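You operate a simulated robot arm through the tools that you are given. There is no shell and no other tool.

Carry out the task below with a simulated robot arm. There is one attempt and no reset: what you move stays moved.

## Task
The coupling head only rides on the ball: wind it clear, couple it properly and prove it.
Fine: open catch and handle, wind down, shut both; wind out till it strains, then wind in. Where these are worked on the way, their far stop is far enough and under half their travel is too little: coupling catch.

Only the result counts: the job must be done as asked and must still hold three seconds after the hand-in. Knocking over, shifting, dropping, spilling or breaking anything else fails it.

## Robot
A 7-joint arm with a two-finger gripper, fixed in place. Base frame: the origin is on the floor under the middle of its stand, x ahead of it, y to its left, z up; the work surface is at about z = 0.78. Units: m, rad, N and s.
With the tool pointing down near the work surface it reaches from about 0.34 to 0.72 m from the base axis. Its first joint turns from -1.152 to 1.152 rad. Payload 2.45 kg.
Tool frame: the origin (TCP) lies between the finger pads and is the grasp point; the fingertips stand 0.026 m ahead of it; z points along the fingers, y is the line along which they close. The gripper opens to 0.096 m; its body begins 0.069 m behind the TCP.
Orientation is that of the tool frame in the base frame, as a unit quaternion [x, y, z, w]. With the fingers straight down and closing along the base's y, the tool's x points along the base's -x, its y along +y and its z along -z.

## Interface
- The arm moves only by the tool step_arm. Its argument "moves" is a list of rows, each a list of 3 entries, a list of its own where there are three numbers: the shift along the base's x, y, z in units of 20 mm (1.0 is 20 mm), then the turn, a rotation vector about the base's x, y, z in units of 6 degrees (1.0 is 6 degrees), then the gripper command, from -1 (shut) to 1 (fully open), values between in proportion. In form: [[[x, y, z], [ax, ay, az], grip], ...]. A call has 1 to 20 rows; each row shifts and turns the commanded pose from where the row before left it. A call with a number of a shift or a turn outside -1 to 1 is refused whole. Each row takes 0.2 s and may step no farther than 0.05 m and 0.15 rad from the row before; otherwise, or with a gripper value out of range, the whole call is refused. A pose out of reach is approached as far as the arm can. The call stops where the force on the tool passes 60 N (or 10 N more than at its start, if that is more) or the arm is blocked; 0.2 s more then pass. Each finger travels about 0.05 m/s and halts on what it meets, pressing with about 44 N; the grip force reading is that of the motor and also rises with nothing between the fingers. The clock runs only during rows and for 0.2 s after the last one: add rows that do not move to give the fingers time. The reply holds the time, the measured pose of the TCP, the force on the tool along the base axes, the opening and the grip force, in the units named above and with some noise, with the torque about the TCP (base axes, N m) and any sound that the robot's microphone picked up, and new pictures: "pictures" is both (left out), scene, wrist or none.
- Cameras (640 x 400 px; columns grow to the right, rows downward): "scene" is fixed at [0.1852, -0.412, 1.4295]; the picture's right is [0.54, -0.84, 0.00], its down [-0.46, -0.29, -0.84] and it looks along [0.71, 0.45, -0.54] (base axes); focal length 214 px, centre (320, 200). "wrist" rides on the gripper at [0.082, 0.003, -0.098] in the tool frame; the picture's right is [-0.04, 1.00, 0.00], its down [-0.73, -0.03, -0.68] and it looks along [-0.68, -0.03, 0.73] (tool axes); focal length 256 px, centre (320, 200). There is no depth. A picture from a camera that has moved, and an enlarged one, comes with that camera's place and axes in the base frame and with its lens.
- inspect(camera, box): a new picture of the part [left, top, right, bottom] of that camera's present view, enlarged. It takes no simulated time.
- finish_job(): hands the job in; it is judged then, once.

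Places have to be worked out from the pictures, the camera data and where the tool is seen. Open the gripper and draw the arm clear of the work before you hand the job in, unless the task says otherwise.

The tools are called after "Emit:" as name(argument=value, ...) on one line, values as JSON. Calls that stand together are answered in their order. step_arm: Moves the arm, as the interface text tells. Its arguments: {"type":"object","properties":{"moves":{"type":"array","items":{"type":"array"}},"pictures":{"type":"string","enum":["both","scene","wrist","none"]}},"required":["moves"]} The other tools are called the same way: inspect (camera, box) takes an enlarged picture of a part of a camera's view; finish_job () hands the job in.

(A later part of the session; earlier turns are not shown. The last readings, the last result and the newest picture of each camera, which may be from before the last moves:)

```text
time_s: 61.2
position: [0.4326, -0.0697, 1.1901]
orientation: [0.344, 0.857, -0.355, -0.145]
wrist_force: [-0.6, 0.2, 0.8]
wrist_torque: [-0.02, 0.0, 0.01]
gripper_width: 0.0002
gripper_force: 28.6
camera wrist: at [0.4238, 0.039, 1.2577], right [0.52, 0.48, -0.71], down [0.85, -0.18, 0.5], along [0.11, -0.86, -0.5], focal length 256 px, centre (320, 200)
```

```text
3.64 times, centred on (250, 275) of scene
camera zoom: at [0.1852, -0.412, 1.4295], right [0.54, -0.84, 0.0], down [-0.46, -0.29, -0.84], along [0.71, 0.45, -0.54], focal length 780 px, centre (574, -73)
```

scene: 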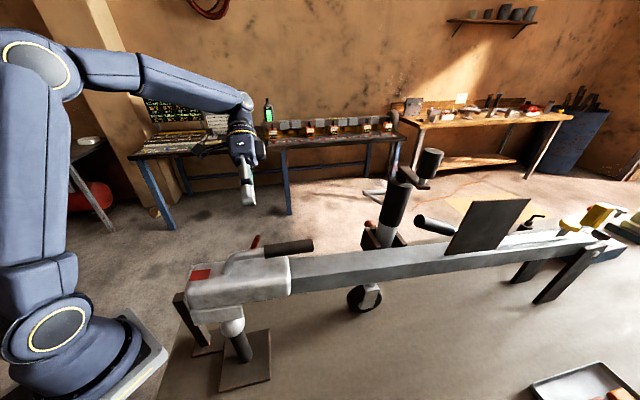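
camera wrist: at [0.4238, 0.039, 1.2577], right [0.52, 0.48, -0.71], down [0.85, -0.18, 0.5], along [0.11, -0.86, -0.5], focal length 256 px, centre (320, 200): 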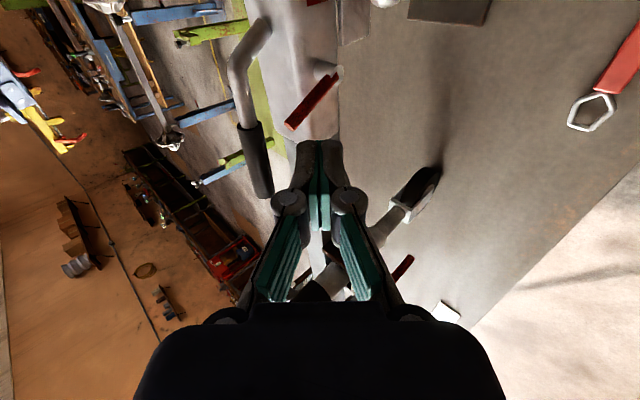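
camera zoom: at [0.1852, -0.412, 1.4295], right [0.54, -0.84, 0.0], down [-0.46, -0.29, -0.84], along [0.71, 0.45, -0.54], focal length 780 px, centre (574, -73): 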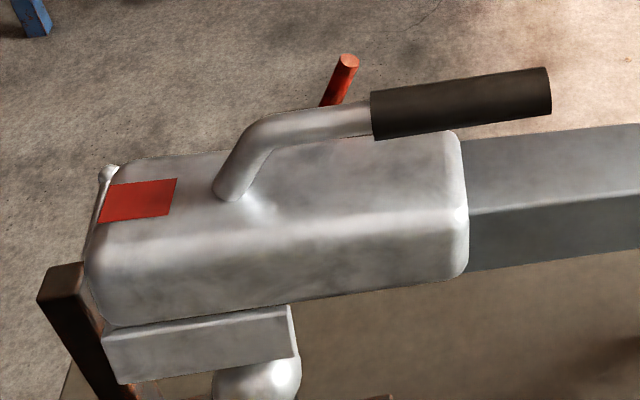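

The catch lever now stands at about 60°, held against its stop, so it's open. Next is the handle: its grip runs from about (0.362, -0.181, 1.143) to (0.421, -0.248, 1.148). I'll unroll the tool, come over the grip with the fingers closing across it, and open.

Emit:
step_arm(moves=[[[-0.2, -0.5, 0.6], [0.539, -0.521, 0], -1], [[-0.2, -0.7, 0.6], [0.539, -0.521, 0], -1], [[-0.2, -0.75, 0.5], [0.539, -0.521, 0], 0], [[-0.2, -0.75, 0.4], [0.539, -0.521, 0], 0.5], [[-0.2, -0.75, 0.3], [0.539, -0.521, 0], 0.5], [[-0.2, -0.75, 0.2], [0.539, -0.521, 0], 0.5], [[-0.2, -0.75, 0.2], [0.539, -0.521, 0], 0.5], [[-0.2, -0.75, 0.1], [0.539, -0.521, 0], 0.5], [[-0.2, -0.75, 0], [0.539, -0.521, -0.25], 0.5], [[-0.2, -0.8, 0], [0.539, -0.521, -0.25], 0.5]], pictures="both")

```text
time_s: 63.4
position: [0.3914, -0.2159, 1.2457]
orientation: [0.396, 0.918, 0.002, -0.001]
wrist_force: [0.1, -0.8, 0.2]
wrist_torque: [-0.01, 0.0, -0.03]
gripper_width: 0.072
gripper_force: 0.1
camera wrist: at [0.338, -0.1542, 1.3461], right [0.76, 0.66, 0.0], down [0.48, -0.56, 0.68], along [0.44, -0.51, -0.74], focal length 256 px, centre (320, 200)
```

scene: 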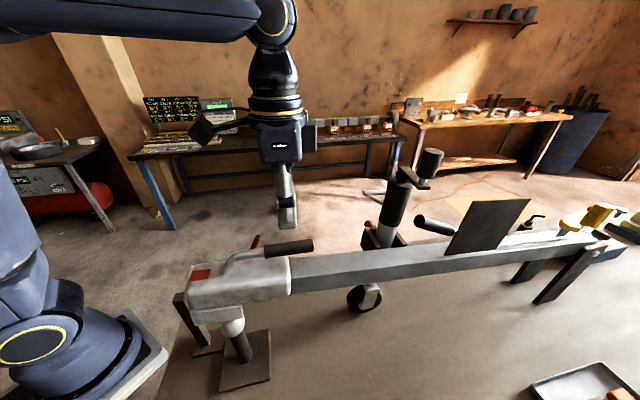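
wrist: 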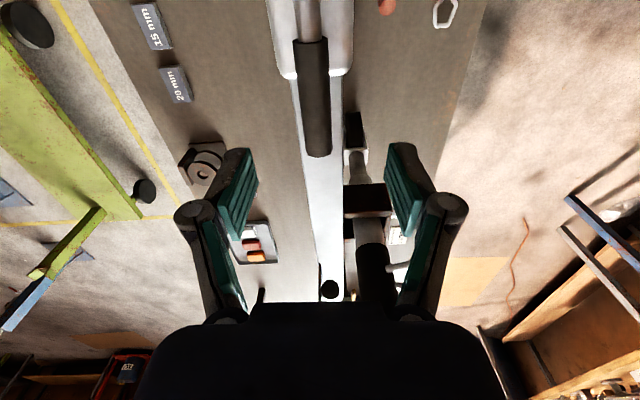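

The grip lines up between the fingers. I'll descend onto it, shifting a few mm to centre, and close.

Emit:
step_arm(moves=[[[-0.03, -0.03, -0.83], [0, 0, 0], 0.5], [[-0.03, -0.03, -0.83], [0, 0, 0], 0.5], [[-0.03, -0.03, -0.83], [0, 0, 0], 0.5], [[-0.03, -0.03, -0.83], [0, 0, 0], 0.5], [[-0.03, -0.03, -0.83], [0, 0, 0], 0.5], [[-0.03, -0.03, -0.83], [0, 0, 0], 0.5], [[0, 0, 0], [0, 0, 0], -1], [[0, 0, 0], [0, 0, 0], -1], [[0, 0, 0], [0, 0, 0], -1], [[0, 0, 0], [0, 0, 0], -1]], pictures="both")

```text
time_s: 65.6
position: [0.3881, -0.2167, 1.1491]
orientation: [0.395, 0.919, 0.002, -0.002]
wrist_force: [11.2, 8.9, -2.1]
wrist_torque: [-0.07, -0.14, 0.75]
gripper_width: 0.0228
gripper_force: 38.4
camera wrist: at [0.3342, -0.1557, 1.2475], right [0.75, 0.66, 0.0], down [0.48, -0.56, 0.68], along [0.44, -0.51, -0.74], focal length 256 px, centre (320, 200)
```

scene: 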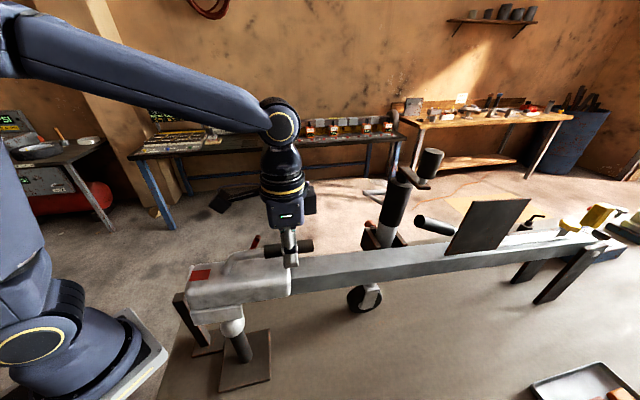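
wrist: 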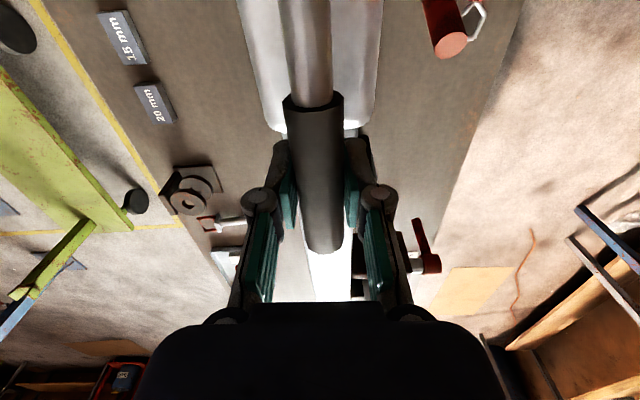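

The handle is gripped at 22.8 mm. I'll lift it 10° along its arc about the base, tilting the tool with it, and check the force.

Emit:
step_arm(moves=[[[-0.1, 0.235, 0.51], [-0.579, -0.599, 0], -1], [[-0.2, 0.195, 0.487], [-0.579, -0.599, 0], -1]], pictures="wrist")

```text
time_s: 66.2
position: [0.3824, -0.2124, 1.1691]
orientation: [0.395, 0.914, -0.031, 0.082]
wrist_force: [11.2, -2.3, -5.2]
wrist_torque: [-0.51, -0.29, 1.23]
gripper_width: 0.0231
gripper_force: 44.8
camera wrist: at [0.3176, -0.1386, 1.252], right [0.75, 0.66, 0.01], down [0.39, -0.47, 0.79], along [0.53, -0.59, -0.61], focal length 256 px, centre (320, 200)
```

wrist: 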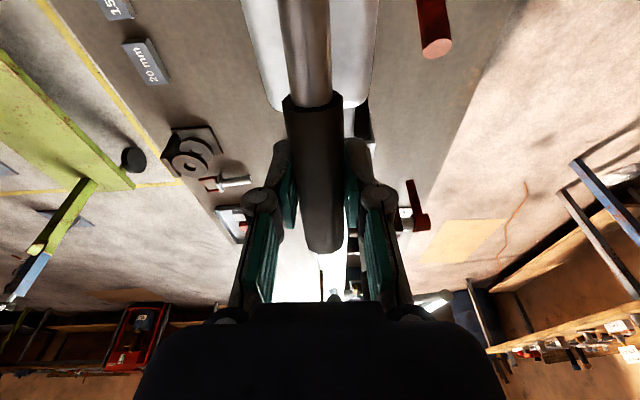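

The handle is following with only a few newtons. I'll continue lifting.

Emit:
step_arm(moves=[[[-0.231, 0.223, 0.461], [-0.579, -0.599, 0], -1], [[-0.258, 0.25, 0.43], [-0.579, -0.599, 0], -1], [[-0.285, 0.276, 0.398], [-0.579, -0.599, 0], -1]], pictures="both")

```text
time_s: 67.0
position: [0.3683, -0.1981, 1.1972]
orientation: [0.388, 0.895, -0.077, 0.205]
wrist_force: [14.4, -17.4, 18.5]
wrist_torque: [-0.23, 0.52, 1.0]
gripper_width: 0.0229
gripper_force: 45.2
camera wrist: at [0.2899, -0.1113, 1.2508], right [0.75, 0.66, 0.04], down [0.22, -0.3, 0.93], along [0.62, -0.69, -0.37], focal length 256 px, centre (320, 200)
```

scene: 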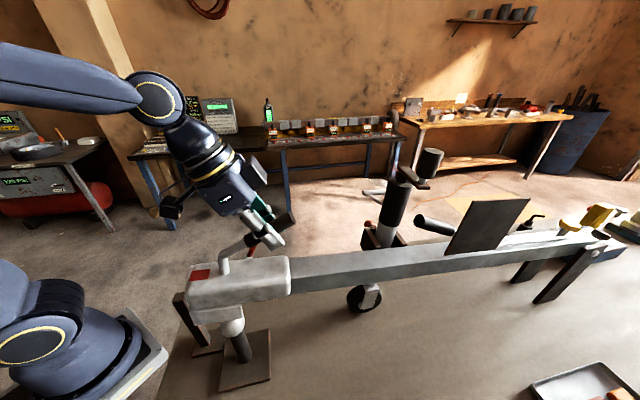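
wrist: 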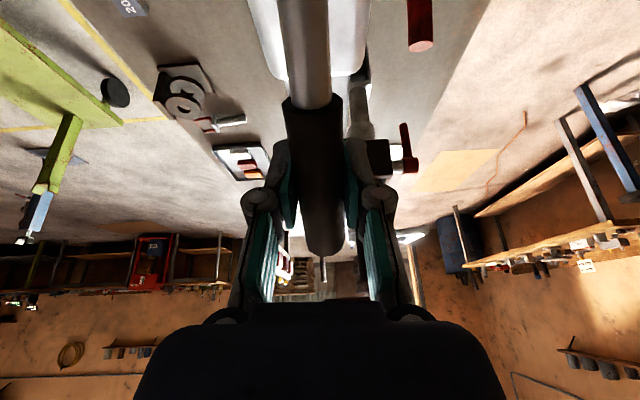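

The handle is up about 25° and the force is radial (my arc is slightly too tight), so I'll widen it. Then I'll continue lifting until it meets its stop.

Emit:
step_arm(moves=[[[-0.043, 0.042, 0.665], [-0.579, -0.599, 0], -1], [[-0.32, 0.309, 0.375], [-0.579, -0.599, 0], -1], [[-0.342, 0.33, 0.335], [-0.579, -0.599, 0], -1]], pictures="both")

```text
time_s: 67.8
position: [0.3513, -0.1804, 1.2178]
orientation: [0.374, 0.865, -0.119, 0.312]
wrist_force: [-1.9, 13.6, -23.8]
wrist_torque: [-0.48, 0.59, 0.86]
gripper_width: 0.0226
gripper_force: 45.0
camera wrist: at [0.2657, -0.0875, 1.2431], right [0.74, 0.67, 0.05], down [0.06, -0.14, 0.99], along [0.67, -0.73, -0.14], focal length 256 px, centre (320, 200)
```

scene: 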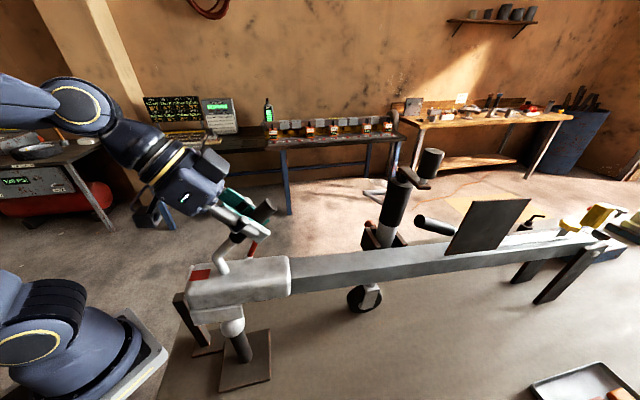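
wrist: 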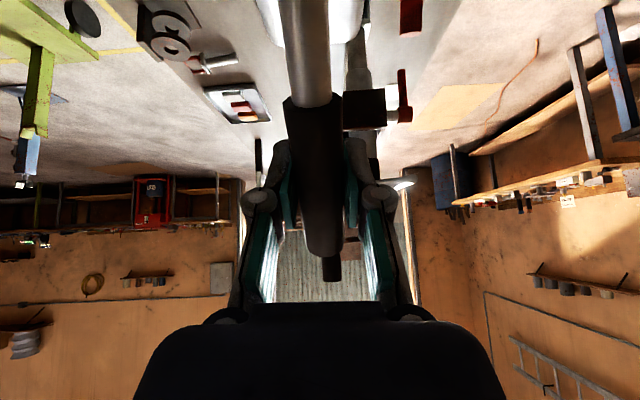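

The arc fit now gives the pivot at the handle base with R≈0.125, and the handle is about 40° open with only about 4 N of tangential resistance. I'll continue opening.

Emit:
step_arm(moves=[[[-0.342, 0.33, 0.06], [-0.579, -0.599, 0], -1], [[-0.356, 0.344, 0.23], [-0.579, -0.599, 0], -1]], pictures="both")

```text
time_s: 68.4
position: [0.3398, -0.1684, 1.2274]
orientation: [0.359, 0.833, -0.148, 0.394]
wrist_force: [7.7, 17.2, -11.0]
wrist_torque: [-0.18, 1.1, 0.76]
gripper_width: 0.0232
gripper_force: 45.2
camera wrist: at [0.2518, -0.0742, 1.2291], right [0.73, 0.68, 0.07], down [-0.08, -0.01, 1.0], along [0.68, -0.73, 0.04], focal length 256 px, centre (320, 200)
```

scene: 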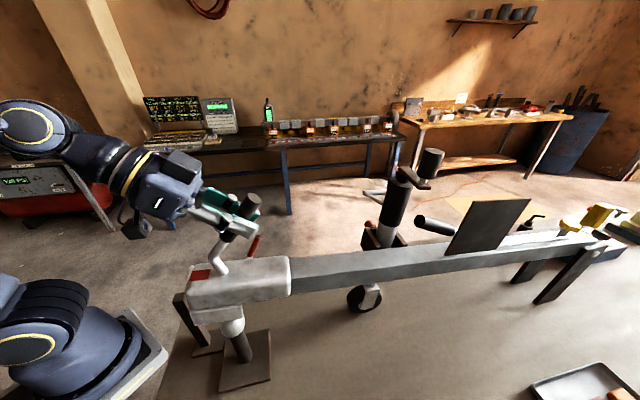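
wrist: 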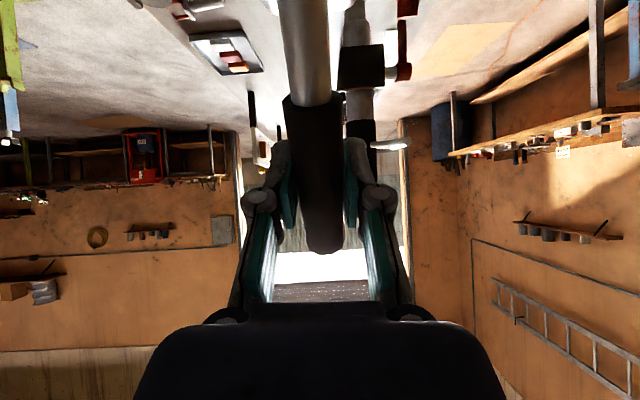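

The handle is about 50° open and still moving freely. I'll go 10° further with a small sideways trim.

Emit:
step_arm(moves=[[[-0.28, 0.445, 0.19], [-0.579, -0.599, 0], -1], [[-0.377, 0.365, 0.14], [-0.579, -0.599, 0], -1]], pictures="scene")

```text
time_s: 69.0
position: [0.3254, -0.1562, 1.2362]
orientation: [0.346, 0.796, -0.177, 0.464]
wrist_force: [20.6, -19.4, -16.5]
wrist_torque: [-0.36, 0.88, 0.67]
gripper_width: 0.0235
gripper_force: 44.8
```

scene: 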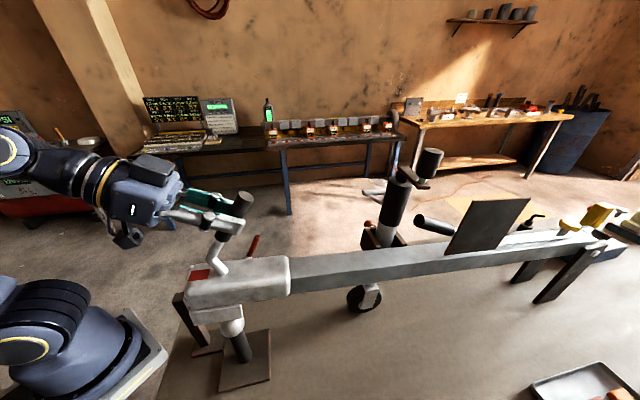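

Resistance jumped to about 31 N at roughly 59–60° of travel, so the handle is at its open stop. I'll ease off slightly, open the fingers and see if it stays.

Emit:
step_arm(moves=[[[0.1, -0.1, 0], [0, 0, 0], -0.5], [[0, 0, 0], [0, 0, 0], 0], [[0, 0, 0], [0, 0, 0], 0.5], [[0, 0, 0], [0, 0, 0], 0.6]], pictures="both")

```text
time_s: 70.0
position: [0.3285, -0.1559, 1.2359]
orientation: [0.345, 0.797, -0.174, 0.464]
wrist_force: [0.3, -0.3, 0.0]
wrist_torque: [-0.01, -0.02, 0.01]
gripper_width: 0.0769
gripper_force: 0.0
camera wrist: at [0.2428, -0.0623, 1.2152], right [0.72, 0.68, 0.08], down [-0.2, 0.1, 0.97], along [0.66, -0.72, 0.21], focal length 256 px, centre (320, 200)
```

scene: 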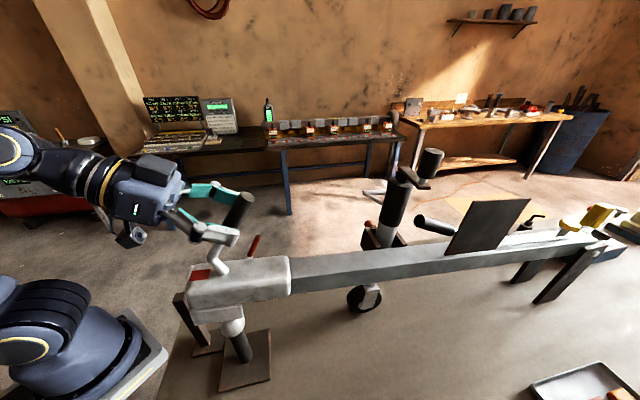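
wrist: 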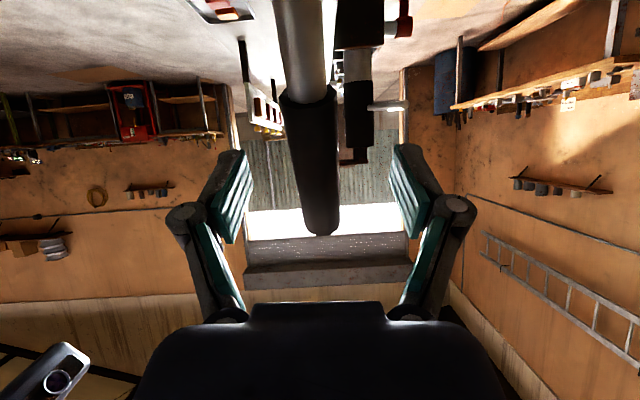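

The handle stays open. I'll rise clear of it and travel back to the crank, re-orienting to the cage pose (heading -30°, tilt 50°).

Emit:
step_arm(moves=[[[0, 0, 0.8], [0, 0, 0], 0.6], [[0, 0, 0.8], [0, 0, 0], 0.6], [[0, 0, 0.8], [0, 0, 0], 0.6], [[0, 0, 0.8], [0, 0, 0], 0.6], [[0, 0, 0.8], [0, 0, 0], 1], [[0.8, -0.93, 0.18], [0.0385, 0.142, 0.212], 1], [[0.85, -0.93, 0.18], [0.0385, 0.142, 0.212], 1], [[0.85, -0.93, 0.18], [0.0385, 0.142, 0.212], 1], [[0.85, -0.93, 0.18], [0.0385, 0.142, 0.212], 1], [[0.85, -0.93, 0.18], [0.0385, 0.142, 0.212], 1], [[0.85, -0.93, 0.18], [0.0385, 0.142, 0.212], 1], [[0.85, -0.93, 0.18], [0.0385, 0.142, 0.212], 1], [[0.85, -0.93, 0.18], [0.0385, 0.142, 0.212], 1], [[0.85, -0.93, 0.18], [0.0385, 0.142, 0.212], 1], [[0.85, -0.93, 0.18], [0.0385, 0.142, 0.212], 1], [[0.85, -0.93, 0.18], [0.0385, 0.142, 0.212], 1]], pictures="both")

```text
time_s: 73.4
position: [0.5137, -0.3602, 1.3552]
orientation: [0.24, 0.871, -0.127, 0.409]
wrist_force: [-0.2, 0.0, 0.8]
wrist_torque: [0.0, 0.01, -0.03]
gripper_width: 0.0963
gripper_force: 0.0
camera wrist: at [0.4069, -0.2902, 1.3548], right [0.54, 0.84, 0.01], down [-0.05, 0.03, 1.0], along [0.84, -0.54, 0.06], focal length 256 px, centre (320, 200)
```

scene: 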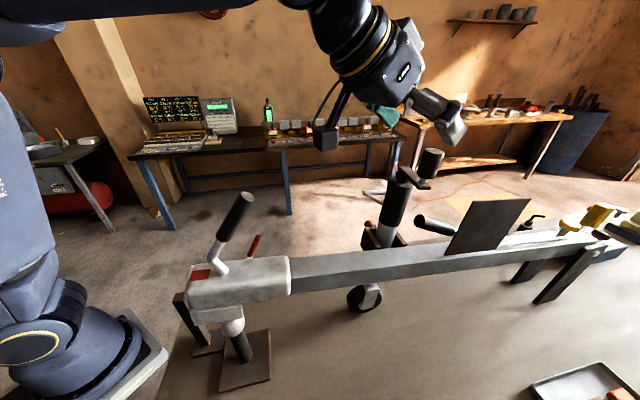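
wrist: 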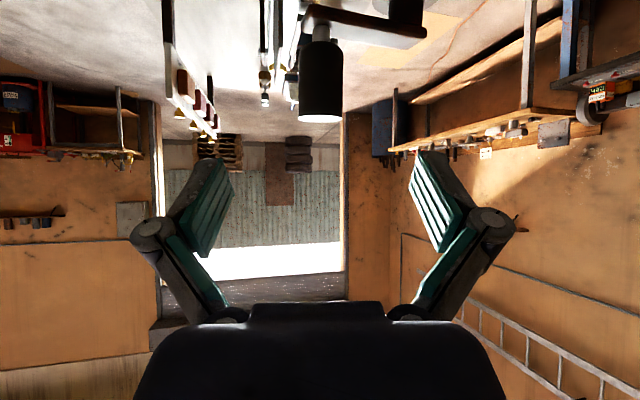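

Both the catch and the handle stand open. The knob is centred ahead of me, so I'll advance to straddle it and close the tips behind it into the cage.

Emit:
step_arm(moves=[[[0.647, -0.387, -0.635], [0, 0, 0], 1], [[0.647, -0.387, -0.635], [0, 0, 0], 1], [[0.647, -0.387, -0.635], [0, 0, 0], 1], [[0.647, -0.387, -0.635], [0, 0, 0], 1], [[0.647, -0.387, -0.635], [0, 0, 0], 1], [[0.647, -0.387, -0.635], [0, 0, 0], 1], [[0, 0, 0], [0, 0, 0], -0.75], [[0, 0, 0], [0, 0, 0], -0.75], [[0, 0, 0], [0, 0, 0], -0.75], [[0, 0, 0], [0, 0, 0], -0.75], [[0, 0, 0], [0, 0, 0], -0.75]], pictures="wrist")

```text
time_s: 75.8
position: [0.5886, -0.4066, 1.2772]
orientation: [0.242, 0.871, -0.129, 0.409]
wrist_force: [-7.1, -6.0, -2.0]
wrist_torque: [0.22, -0.32, 0.27]
gripper_width: 0.015
gripper_force: 2.8
camera wrist: at [0.4816, -0.3354, 1.2758], right [0.55, 0.84, 0.0], down [-0.05, 0.03, 1.0], along [0.84, -0.55, 0.06], focal length 256 px, centre (320, 200)
```

wrist: 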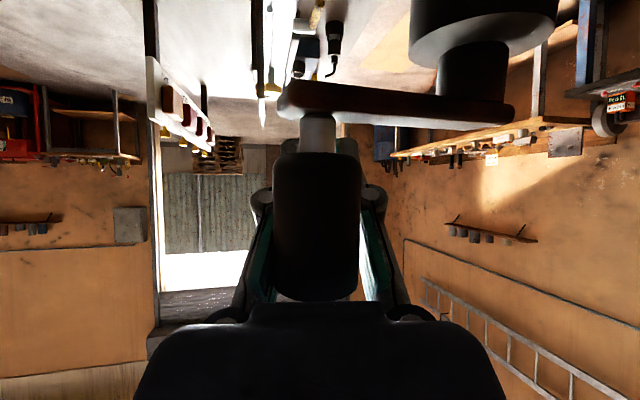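

It's caged at 15 mm. Now I'll wind clockwise to lower the open head onto the ball, bringing the tool down about 1 mm per 10°.

Emit:
step_arm(moves=[[[-0.4, 0.36, -0.03], [0, 0, 0], -0.75], [[-0.302, 0.464, -0.05], [0, 0, 0], -0.75], [[-0.217, 0.51, -0.05], [0, 0, 0], -0.75], [[-0.125, 0.539, -0.05], [0, 0, 0], -0.75], [[-0.029, 0.553, -0.05], [0, 0, 0], -0.75], [[0.068, 0.55, -0.05], [0, 0, 0], -0.75]], pictures="wrist")

```text
time_s: 77.2
position: [0.5724, -0.3465, 1.2716]
orientation: [0.24, 0.869, -0.129, 0.412]
wrist_force: [19.3, -13.0, 4.9]
wrist_torque: [-0.33, -0.17, -0.33]
gripper_width: 0.0131
gripper_force: 30.5
camera wrist: at [0.4647, -0.2762, 1.2707], right [0.54, 0.84, 0.01], down [-0.06, 0.03, 1.0], along [0.84, -0.54, 0.07], focal length 256 px, centre (320, 200)
```

wrist: 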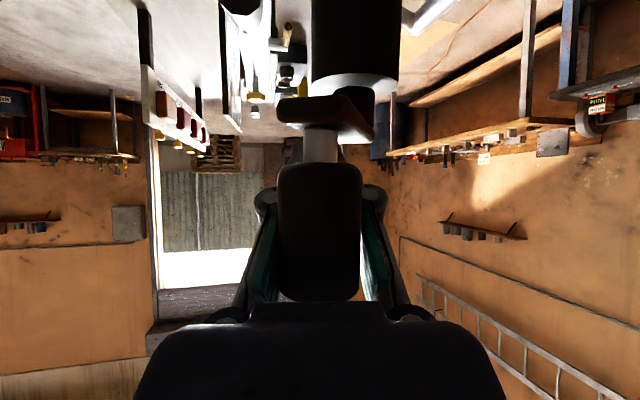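

A 23 N forward force says I'm pulling slightly short on the near side. I'll trim 5 mm forward and continue clockwise.

Emit:
step_arm(moves=[[[0.376, 0.4, -0.05], [0, 0, 0], -0.75], [[0.252, 0.493, -0.05], [0, 0, 0], -0.75], [[0.333, 0.442, -0.05], [0, 0, 0], -0.75], [[0.405, 0.378, -0.05], [0, 0, 0], -0.75], [[0.464, 0.302, -0.05], [0, 0, 0], -0.75], [[0.51, 0.217, -0.05], [0, 0, 0], -0.75]], pictures="wrist")

Emit:
inspect(camera="scene", box=[160, 180, 320, 370])

```text
time_s: 78.1
position: [0.5772, -0.3376, 1.2708]
orientation: [0.255, 0.867, -0.144, 0.404]
wrist_force: [-3.5, -17.2, 6.5]
wrist_torque: [-0.15, 1.0, -0.35]
gripper_width: 0.0122
gripper_force: 35.9
stopped in row 4: the force on the tool passed its limit at 66 N (the readings are from after the stop); the commanded pose is now the measured one
camera wrist: at [0.4742, -0.2622, 1.2688], right [0.58, 0.82, -0.01], down [-0.04, 0.05, 1.0], along [0.81, -0.58, 0.06], focal length 256 px, centre (320, 200)
```

wrist: 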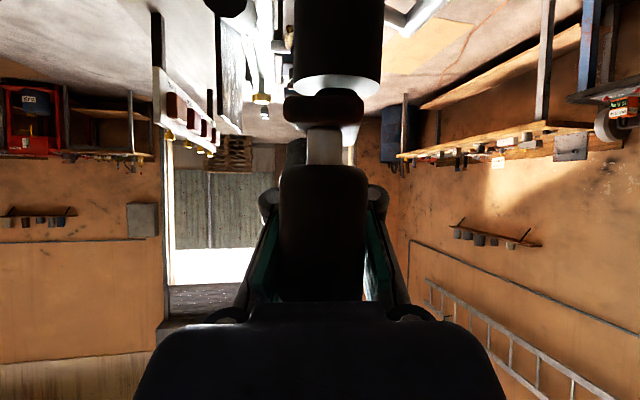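

```text
2.11 times, centred on (240, 275) of scene
camera zoom: at [0.185, -0.4126, 1.4293], right [0.54, -0.84, 0.0], down [-0.45, -0.29, -0.84], along [0.71, 0.45, -0.54], focal length 452 px, centre (488, 42)
```

zoom: 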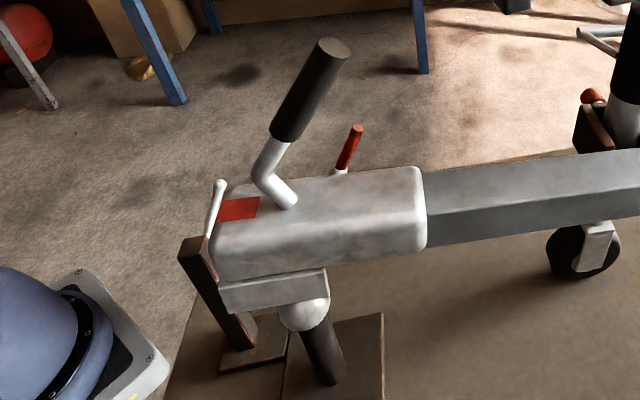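

The fingertips caught the crank arm on the near side (66 N, motion stopped at about 155°) because the tool was a bit too low there. I'll lift 8 mm, restore the heading and recentre on the knob before continuing.

Emit:
step_arm(moves=[[[0, 0, 0.2], [0, 0, 0], -0.75], [[0, 0, 0.2], [0, 0, 0], -0.75], [[0.11, 0.1, 0], [0, 0, 0.42], -0.75], [[0.11, 0.1, 0], [0, 0, 0.42], -0.75]], pictures="wrist")

```text
time_s: 79.1
position: [0.5858, -0.3278, 1.2767]
orientation: [0.213, 0.879, -0.121, 0.409]
wrist_force: [0.2, -0.2, 0.3]
wrist_torque: [-0.03, -0.01, -0.07]
gripper_width: 0.0124
gripper_force: 0.9
camera wrist: at [0.4748, -0.2636, 1.2756], right [0.5, 0.87, -0.01], down [-0.05, 0.04, 1.0], along [0.87, -0.49, 0.06], focal length 256 px, centre (320, 200)
```

wrist: 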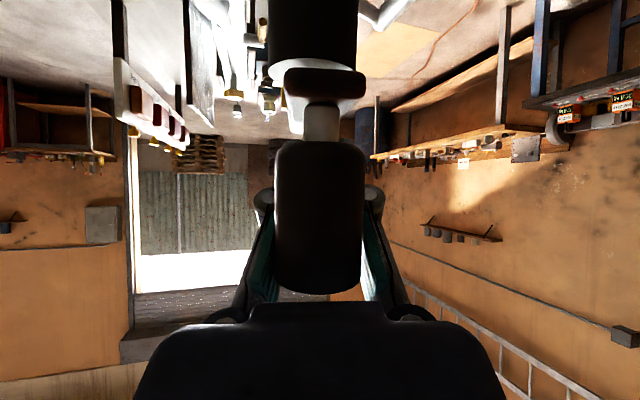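

The forces are zero again and the knob is nicely caged at about 148°. I'll continue clockwise, holding height while the arm passes under the tips.

Emit:
step_arm(moves=[[[0.333, 0.442, 0.1], [0, 0, 0], -0.75], [[0.405, 0.378, 0], [0, 0, 0], -0.75], [[0.464, 0.302, 0], [0, 0, 0], -0.75], [[0.51, 0.217, 0], [0, 0, 0], -0.75], [[0.539, 0.125, -0.05], [0, 0, 0], -0.75]], pictures="wrist")

```text
time_s: 80.3
position: [0.6301, -0.2995, 1.2766]
orientation: [0.213, 0.879, -0.121, 0.409]
wrist_force: [-0.9, -1.3, -0.3]
wrist_torque: [0.0, -0.02, 0.03]
gripper_width: 0.0127
gripper_force: 0.5
camera wrist: at [0.5196, -0.2345, 1.2769], right [0.5, 0.87, -0.01], down [-0.05, 0.04, 1.0], along [0.87, -0.5, 0.06], focal length 256 px, centre (320, 200)
```

wrist: 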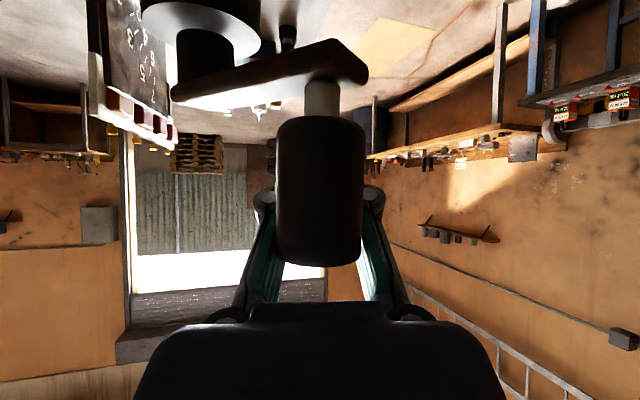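

It's smooth, at about 99°. The knob is sinking relative to the tool, so I'll drop faster for better overlap while pushing forward to about 38°.

Emit:
step_arm(moves=[[[0.553, 0.029, -0.2], [0, 0, 0], -0.75], [[0.55, -0.068, -0.2], [0, 0, 0], -0.75], [[0.53, -0.162, -0.2], [0, 0, 0], -0.75], [[0.493, -0.252, -0.1], [0, 0, 0], -0.75], [[0.442, -0.333, -0.05], [0, 0, 0], -0.75]], pictures="wrist")

```text
time_s: 81.5
position: [0.6809, -0.3169, 1.263]
orientation: [0.214, 0.879, -0.122, 0.408]
wrist_force: [-11.0, -8.9, 0.7]
wrist_torque: [0.23, -0.36, 0.44]
gripper_width: 0.0164
gripper_force: 2.6
camera wrist: at [0.5705, -0.2516, 1.2617], right [0.5, 0.87, -0.01], down [-0.04, 0.04, 1.0], along [0.87, -0.5, 0.06], focal length 256 px, centre (320, 200)
```

wrist: 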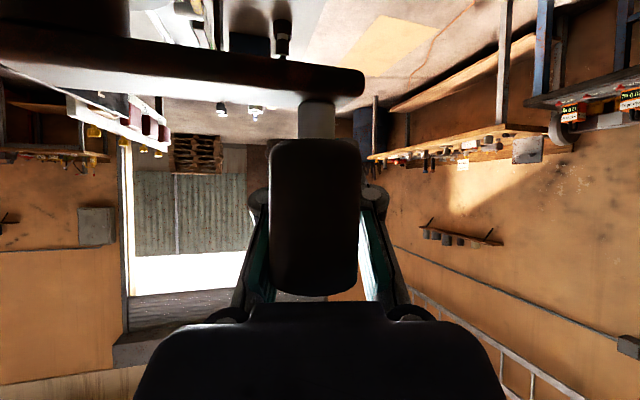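

Good, it's at about 47°. I'll continue through the far side at a slightly higher relative height so the camera housing clears the hub.

Emit:
step_arm(moves=[[[0.34, -0.46, 0], [0, 0, 0], -0.75], [[0.28, -0.49, 0], [0, 0, 0], -0.75], [[0.217, -0.51, 0], [0, 0, 0], -0.75], [[0.125, -0.539, -0.05], [0, 0, 0], -0.75], [[0.029, -0.553, -0.05], [0, 0, 0], -0.75], [[-0.068, -0.55, -0.05], [0, 0, 0], -0.75]], pictures="wrist")

Emit:
inspect(camera="scene", box=[160, 180, 320, 370])

```text
time_s: 82.9
position: [0.7003, -0.3775, 1.2591]
orientation: [0.214, 0.878, -0.123, 0.409]
wrist_force: [0.4, 0.5, -0.6]
wrist_torque: [-0.06, 0.02, -0.06]
gripper_width: 0.0127
gripper_force: 0.9
camera wrist: at [0.59, -0.3125, 1.2586], right [0.5, 0.87, -0.01], down [-0.04, 0.04, 1.0], along [0.87, -0.5, 0.06], focal length 256 px, centre (320, 200)
```

wrist: 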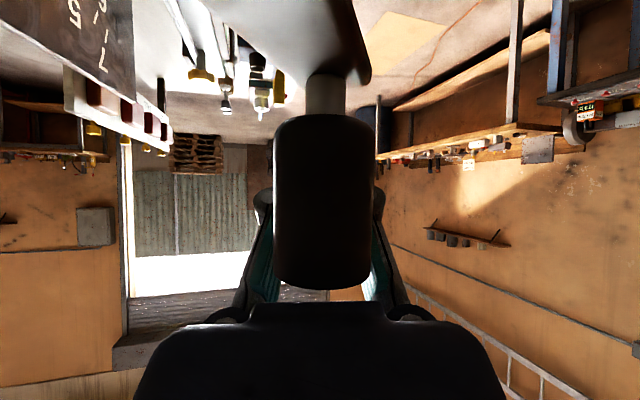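

```text
2.11 times, centred on (240, 275) of scene
camera zoom: at [0.1853, -0.412, 1.4295], right [0.54, -0.84, 0.0], down [-0.46, -0.29, -0.84], along [0.71, 0.45, -0.54], focal length 452 px, centre (488, 42)
```

zoom: 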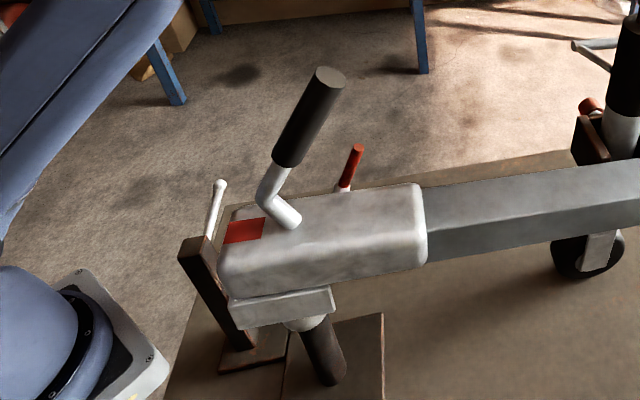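

The head is dropping over the ball and everything is smooth. I'll continue clockwise.

Emit:
step_arm(moves=[[[-0.162, -0.53, -0.08], [0, 0, 0], -0.75], [[-0.252, -0.493, -0.08], [0, 0, 0], -0.75], [[-0.333, -0.442, -0.08], [0, 0, 0], -0.75], [[-0.405, -0.378, -0.08], [0, 0, 0], -0.75], [[-0.464, -0.302, -0.08], [0, 0, 0], -0.75], [[-0.51, -0.217, -0.05], [0, 0, 0], -0.75]], pictures="wrist")

Emit:
inspect(camera="scene", box=[160, 180, 320, 370])

```text
time_s: 84.3
position: [0.6569, -0.4223, 1.2517]
orientation: [0.213, 0.879, -0.121, 0.41]
wrist_force: [1.1, 3.8, 1.3]
wrist_torque: [-0.03, 0.06, -0.24]
gripper_width: 0.0126
gripper_force: 0.5
camera wrist: at [0.5471, -0.3585, 1.2502], right [0.5, 0.87, -0.01], down [-0.05, 0.04, 1.0], along [0.87, -0.5, 0.06], focal length 256 px, centre (320, 200)
```

wrist: 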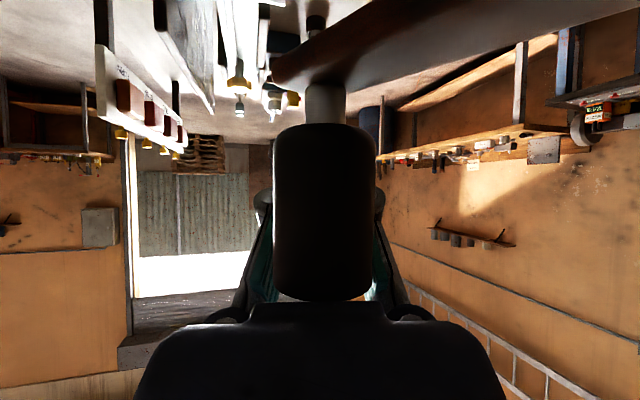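

```text
2.11 times, centred on (240, 275) of scene
camera zoom: at [0.1852, -0.4119, 1.4295], right [0.54, -0.84, 0.0], down [-0.46, -0.29, -0.84], along [0.71, 0.45, -0.54], focal length 452 px, centre (488, 42)
```

zoom: 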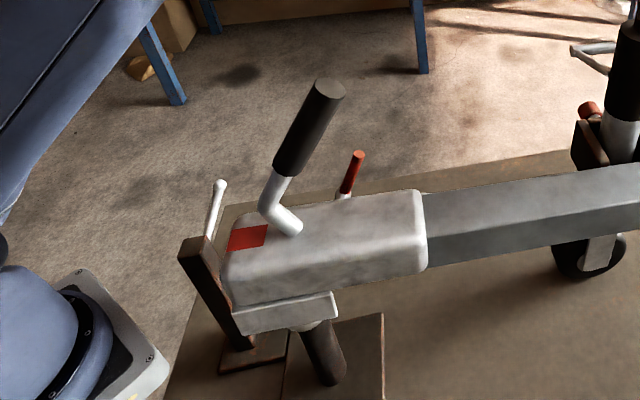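

The ball is nearly swallowed by the socket. I'll continue clockwise.

Emit:
step_arm(moves=[[[-0.539, -0.125, -0.04], [0, 0, 0], -0.75], [[-0.553, -0.029, -0.04], [0, 0, 0], -0.75], [[-0.55, 0.068, -0.04], [0, 0, 0], -0.75], [[-0.53, 0.162, -0.03], [0, 0, 0], -0.75], [[-0.493, 0.252, -0.03], [0, 0, 0], -0.75], [[-0.442, 0.333, -0.02], [0, 0, 0], -0.75]], pictures="wrist")

Emit:
inspect(camera="scene", box=[160, 180, 320, 370])

```text
time_s: 85.7
position: [0.5958, -0.41, 1.2465]
orientation: [0.213, 0.879, -0.122, 0.41]
wrist_force: [5.5, 5.0, 2.4]
wrist_torque: [-0.07, 0.2, -0.4]
gripper_width: 0.0141
gripper_force: 1.6
camera wrist: at [0.4848, -0.3455, 1.2462], right [0.5, 0.87, -0.01], down [-0.05, 0.04, 1.0], along [0.87, -0.49, 0.06], focal length 256 px, centre (320, 200)
```

wrist: 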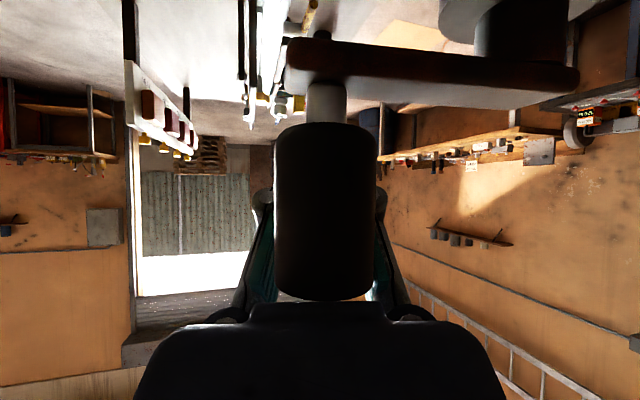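

```text
2.11 times, centred on (240, 275) of scene
camera zoom: at [0.1854, -0.4118, 1.4295], right [0.54, -0.84, 0.0], down [-0.46, -0.29, -0.84], along [0.71, 0.45, -0.54], focal length 452 px, centre (488, 42)
```

zoom: 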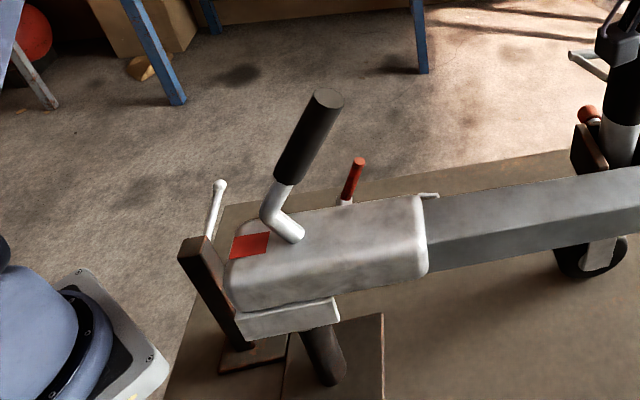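

The ball is fully inside the socket in view. I'll keep winding clockwise, holding tool height as the arm comes under the fingertips.

Emit:
step_arm(moves=[[[-0.345, 0.385, 0], [0, 0, 0], -0.75], [[-0.27, 0.444, 0.02], [0, 0, 0], -0.75], [[-0.185, 0.49, 0.02], [0, 0, 0], -0.75], [[-0.095, 0.52, 0.02], [0, 0, 0], -0.75], [[0, 0.535, 0], [0, 0, 0], -0.75], [[0.1, 0.535, 0], [0, 0, 0], -0.75]], pictures="wrist")

Emit:
inspect(camera="scene", box=[160, 180, 320, 370])

```text
time_s: 87.1
position: [0.5807, -0.351, 1.2461]
orientation: [0.212, 0.879, -0.12, 0.41]
wrist_force: [0.7, -0.9, 1.0]
wrist_torque: [0.04, 0.1, 0.04]
gripper_width: 0.0125
gripper_force: 0.3
camera wrist: at [0.4696, -0.287, 1.2466], right [0.49, 0.87, -0.01], down [-0.05, 0.03, 1.0], along [0.87, -0.49, 0.06], focal length 256 px, centre (320, 200)
```

wrist: 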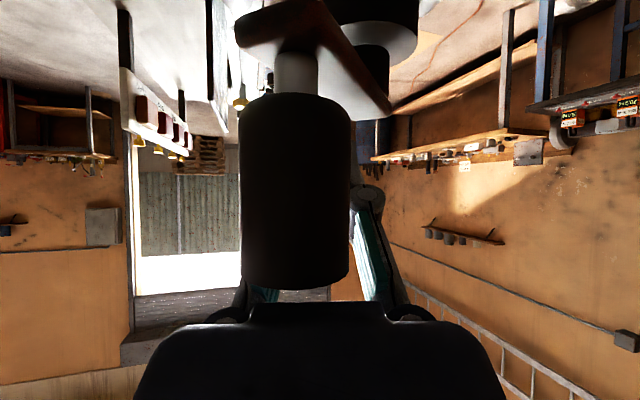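

```text
2.11 times, centred on (240, 275) of scene
camera zoom: at [0.1852, -0.4121, 1.4295], right [0.54, -0.84, 0.0], down [-0.46, -0.29, -0.84], along [0.71, 0.45, -0.54], focal length 452 px, centre (488, 42)
```

zoom: 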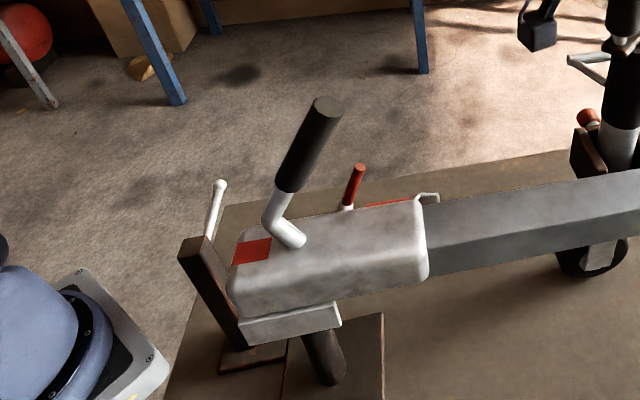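

The knob is pressing on one finger with little vertical overlap. I'll tilt about 9° more and drop 4 mm for a deeper hold without the tips catching the arm, then check.

Emit:
step_arm(moves=[[[-0.05, -0.1, 0], [-0.26, -0.457, 0], -0.75], [[-0.05, -0.05, -0.1], [-0.26, -0.457, 0], -0.75], [[0, 0, -0.1], [-0.26, -0.457, 0], -0.75]], pictures="wrist")

```text
time_s: 87.9
position: [0.5813, -0.3559, 1.2553]
orientation: [0.203, 0.834, -0.148, 0.491]
wrist_force: [18.8, -2.3, 51.6]
wrist_torque: [2.17, 3.31, -0.51]
gripper_width: 0.0121
gripper_force: 0.0
camera wrist: at [0.4718, -0.292, 1.2306], right [0.5, 0.87, -0.01], down [-0.21, 0.13, 0.97], along [0.84, -0.48, 0.25], focal length 256 px, centre (320, 200)
```

wrist: 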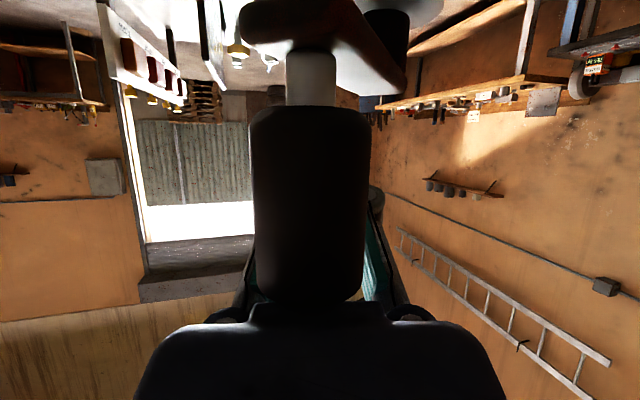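

The palm came down on the knob top (52 N upward), so this tilt is worse. I'll rise straight off the knob and take stock of how far the head has seated.

Emit:
step_arm(moves=[[[0, 0, 0.8], [0, 0, 0], -0.75], [[0, 0, 1], [0, 0, 0], -0.75], [[-0.3, 0.17, 0.8], [0, 0, 0], -0.75], [[-0.5, 0.29, 0.3], [0, 0, 0], -0.75], [[-0.5, 0.29, 0], [0, 0, 0], -1], [[-0.5, 0.29, 0], [0, 0, 0], -1]], pictures="both")

Emit:
inspect(camera="scene", box=[160, 180, 320, 370])

Emit:
inspect(camera="scene", box=[320, 130, 480, 320])

```text
time_s: 89.3
position: [0.5399, -0.3346, 1.3017]
orientation: [0.205, 0.842, -0.141, 0.479]
wrist_force: [-0.4, 0.1, 0.5]
wrist_torque: [0.0, 0.0, 0.0]
gripper_width: 0.0
gripper_force: 28.8
camera wrist: at [0.4318, -0.2718, 1.2799], right [0.5, 0.87, -0.01], down [-0.19, 0.12, 0.98], along [0.85, -0.48, 0.22], focal length 256 px, centre (320, 200)
```

scene: 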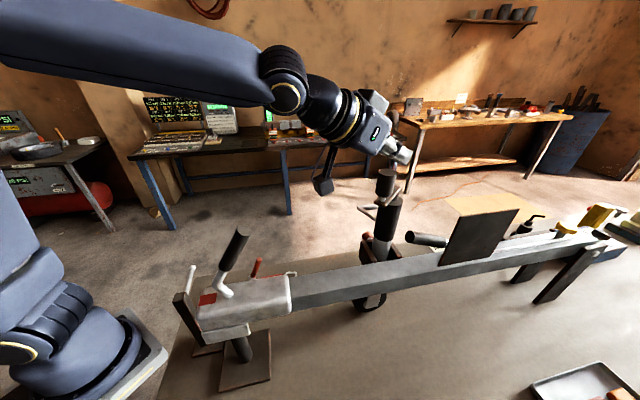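
wrist: 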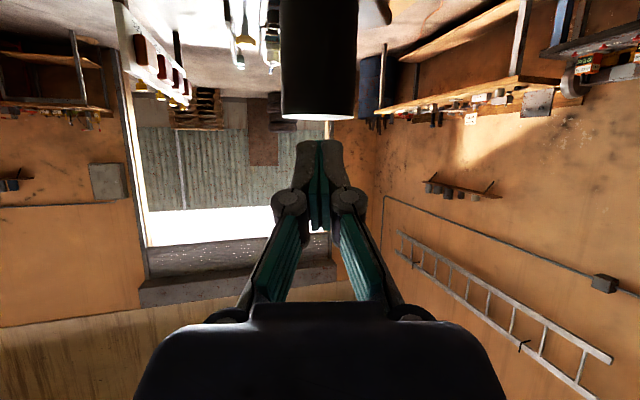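

```text
2.11 times, centred on (240, 275) of scene
camera zoom: at [0.1852, -0.412, 1.4295], right [0.54, -0.84, 0.0], down [-0.46, -0.29, -0.84], along [0.71, 0.45, -0.54], focal length 452 px, centre (488, 42)
```

zoom: 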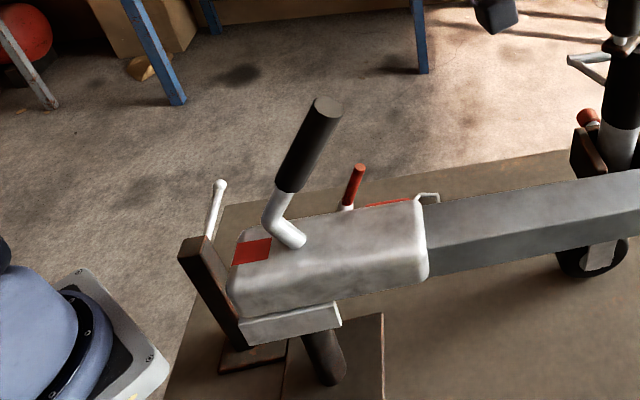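

```text
2.11 times, centred on (400, 225) of scene
camera zoom: at [0.1852, -0.412, 1.4295], right [0.54, -0.84, 0.0], down [-0.46, -0.29, -0.84], along [0.71, 0.45, -0.54], focal length 452 px, centre (152, 147)
```

zoom: 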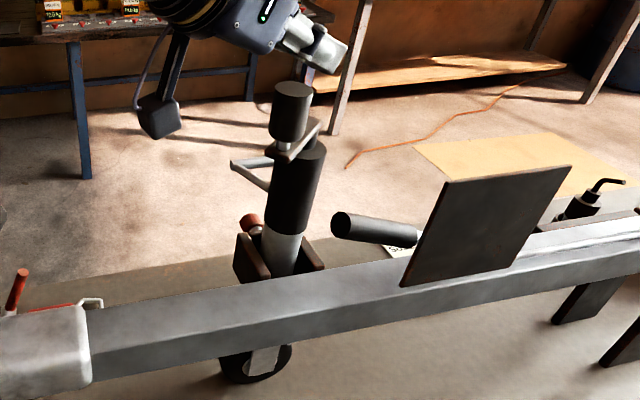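

The knob is now at about (0.530, -0.329) with its top at 1.268, so the bar has come down well below its starting height. For this last stretch a simple closed-finger push from the near-right side will do. I'll place the fist beside the knob.

Emit:
step_arm(moves=[[[-0.75, -0.87, 0], [0, 0, 0], -1], [[-0.75, -0.87, 0], [0, 0, 0], -1], [[0, 0, -0.86], [0, 0, 0], -1], [[0, 0, -0.86], [0, 0, 0], -1], [[0, 0, -0.86], [0, 0, 0], -1]], pictures="wrist")

```text
time_s: 90.5
position: [0.5102, -0.37, 1.2491]
orientation: [0.204, 0.842, -0.142, 0.48]
wrist_force: [0.4, 0.5, -0.5]
wrist_torque: [0.04, 0.01, -0.01]
gripper_width: 0.0
gripper_force: 28.3
camera wrist: at [0.4024, -0.3065, 1.2275], right [0.5, 0.87, -0.01], down [-0.19, 0.12, 0.98], along [0.85, -0.48, 0.22], focal length 256 px, centre (320, 200)
```

wrist: 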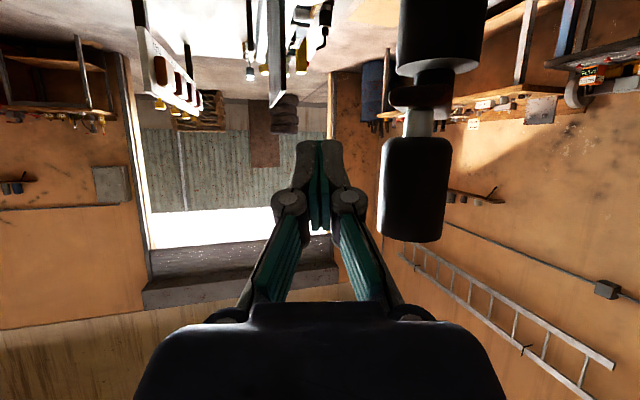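

The fist sits beside the knob at the right height. I'll push it clockwise along the arc.

Emit:
step_arm(moves=[[[0.385, 0.685, 0], [0, 0, 0], -1], [[0.09, 0.575, 0], [0, 0, 0], -1], [[0.195, 0.555, 0], [0, 0, 0], -1], [[0.285, 0.51, -0.02], [0, 0, 0], -1], [[0.365, 0.45, -0.02], [0, 0, 0], -1], [[0.44, 0.385, -0.02], [0, 0, 0], -1], [[0.5, 0.3, -0.02], [0, 0, 0], -1]], pictures="both")

Emit:
inspect(camera="scene", box=[160, 180, 320, 370])

```text
time_s: 92.1
position: [0.556, -0.3012, 1.2477]
orientation: [0.204, 0.842, -0.141, 0.48]
wrist_force: [0.4, -1.1, -0.4]
wrist_torque: [-0.02, -0.01, 0.0]
gripper_width: 0.0002
gripper_force: 28.0
camera wrist: at [0.4469, -0.2369, 1.2258], right [0.5, 0.87, -0.01], down [-0.19, 0.12, 0.98], along [0.85, -0.48, 0.22], focal length 256 px, centre (320, 200)
```

scene: 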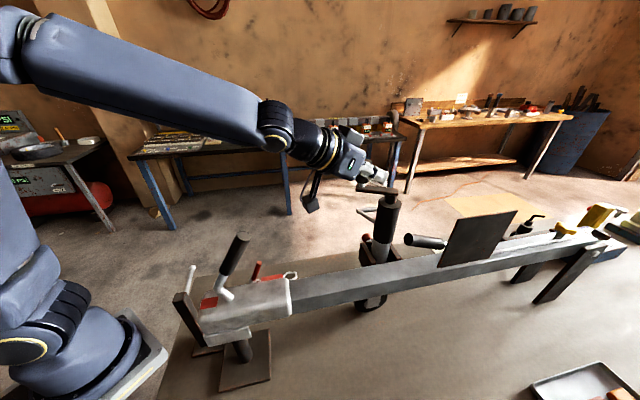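
wrist: 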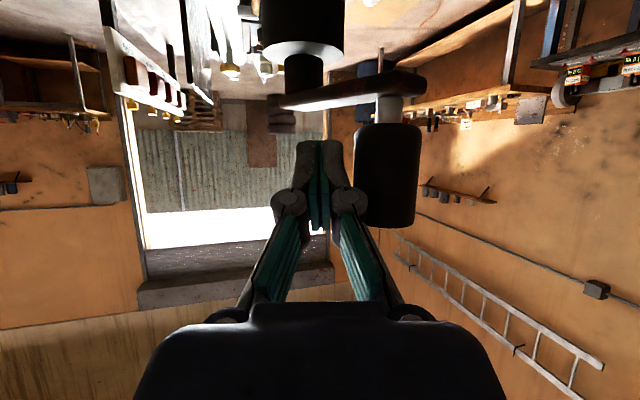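

```text
2.11 times, centred on (240, 275) of scene
camera zoom: at [0.1852, -0.4121, 1.4295], right [0.54, -0.84, 0.0], down [-0.46, -0.29, -0.84], along [0.71, 0.45, -0.54], focal length 452 px, centre (488, 42)
```

zoom: 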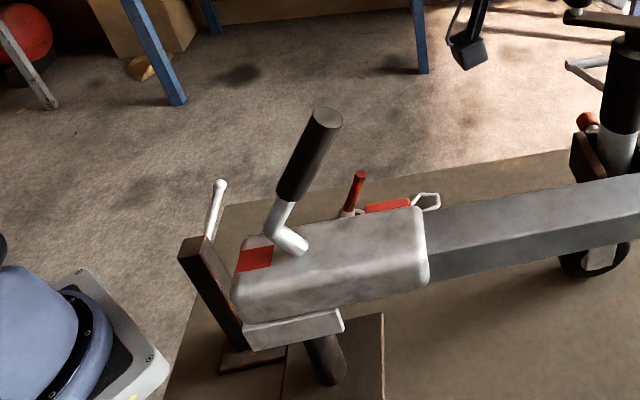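

It's pushing effortlessly and the head is still settling. I'll continue towards the clockwise stop.

Emit:
step_arm(moves=[[[0.545, 0.21, -0.04], [0, 0, 0], -1], [[0.57, 0.11, -0.04], [0, 0, 0], -1], [[0.585, 0.01, -0.04], [0, 0, 0], -1], [[0.575, -0.09, -0.04], [0, 0, 0], -1]], pictures="wrist")

Emit:
inspect(camera="scene", box=[160, 180, 320, 370])

Emit:
inspect(camera="scene", box=[320, 130, 480, 320])

```text
time_s: 93.1
position: [0.601, -0.2971, 1.2455]
orientation: [0.206, 0.84, -0.144, 0.48]
wrist_force: [-8.2, -9.8, 2.9]
wrist_torque: [0.0, -0.01, -0.01]
gripper_width: 0.0
gripper_force: 29.1
camera wrist: at [0.4922, -0.2341, 1.2239], right [0.5, 0.86, -0.01], down [-0.19, 0.12, 0.97], along [0.84, -0.49, 0.22], focal length 256 px, centre (320, 200)
```

wrist: 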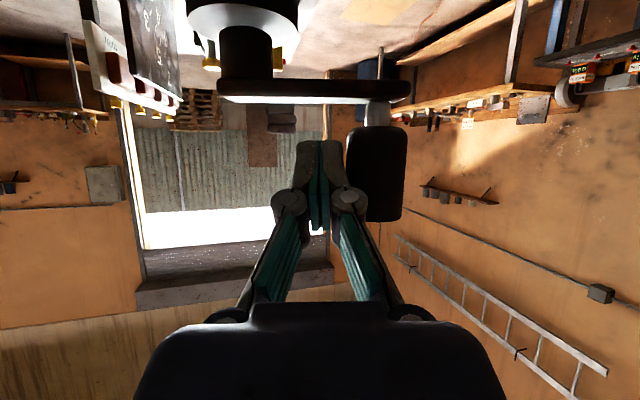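

```text
2.11 times, centred on (240, 275) of scene
camera zoom: at [0.1848, -0.4124, 1.4294], right [0.54, -0.84, 0.0], down [-0.45, -0.29, -0.84], along [0.71, 0.45, -0.54], focal length 452 px, centre (488, 42)
```

zoom: 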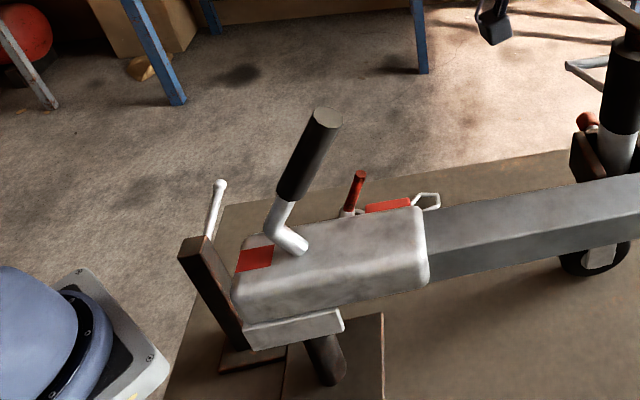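

```text
2.11 times, centred on (400, 225) of scene
camera zoom: at [0.1848, -0.4124, 1.4294], right [0.54, -0.84, 0.0], down [-0.45, -0.29, -0.84], along [0.71, 0.45, -0.54], focal length 452 px, centre (152, 147)
```

zoom: 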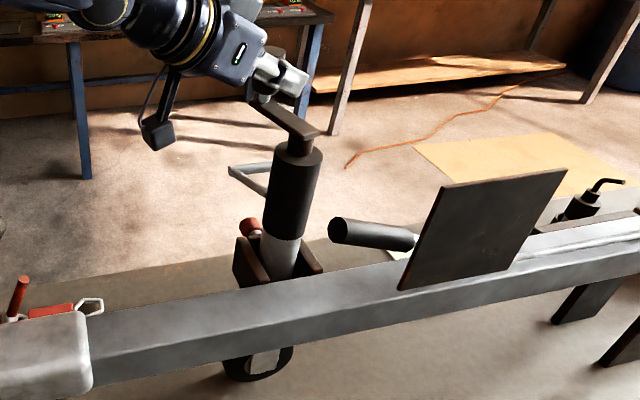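

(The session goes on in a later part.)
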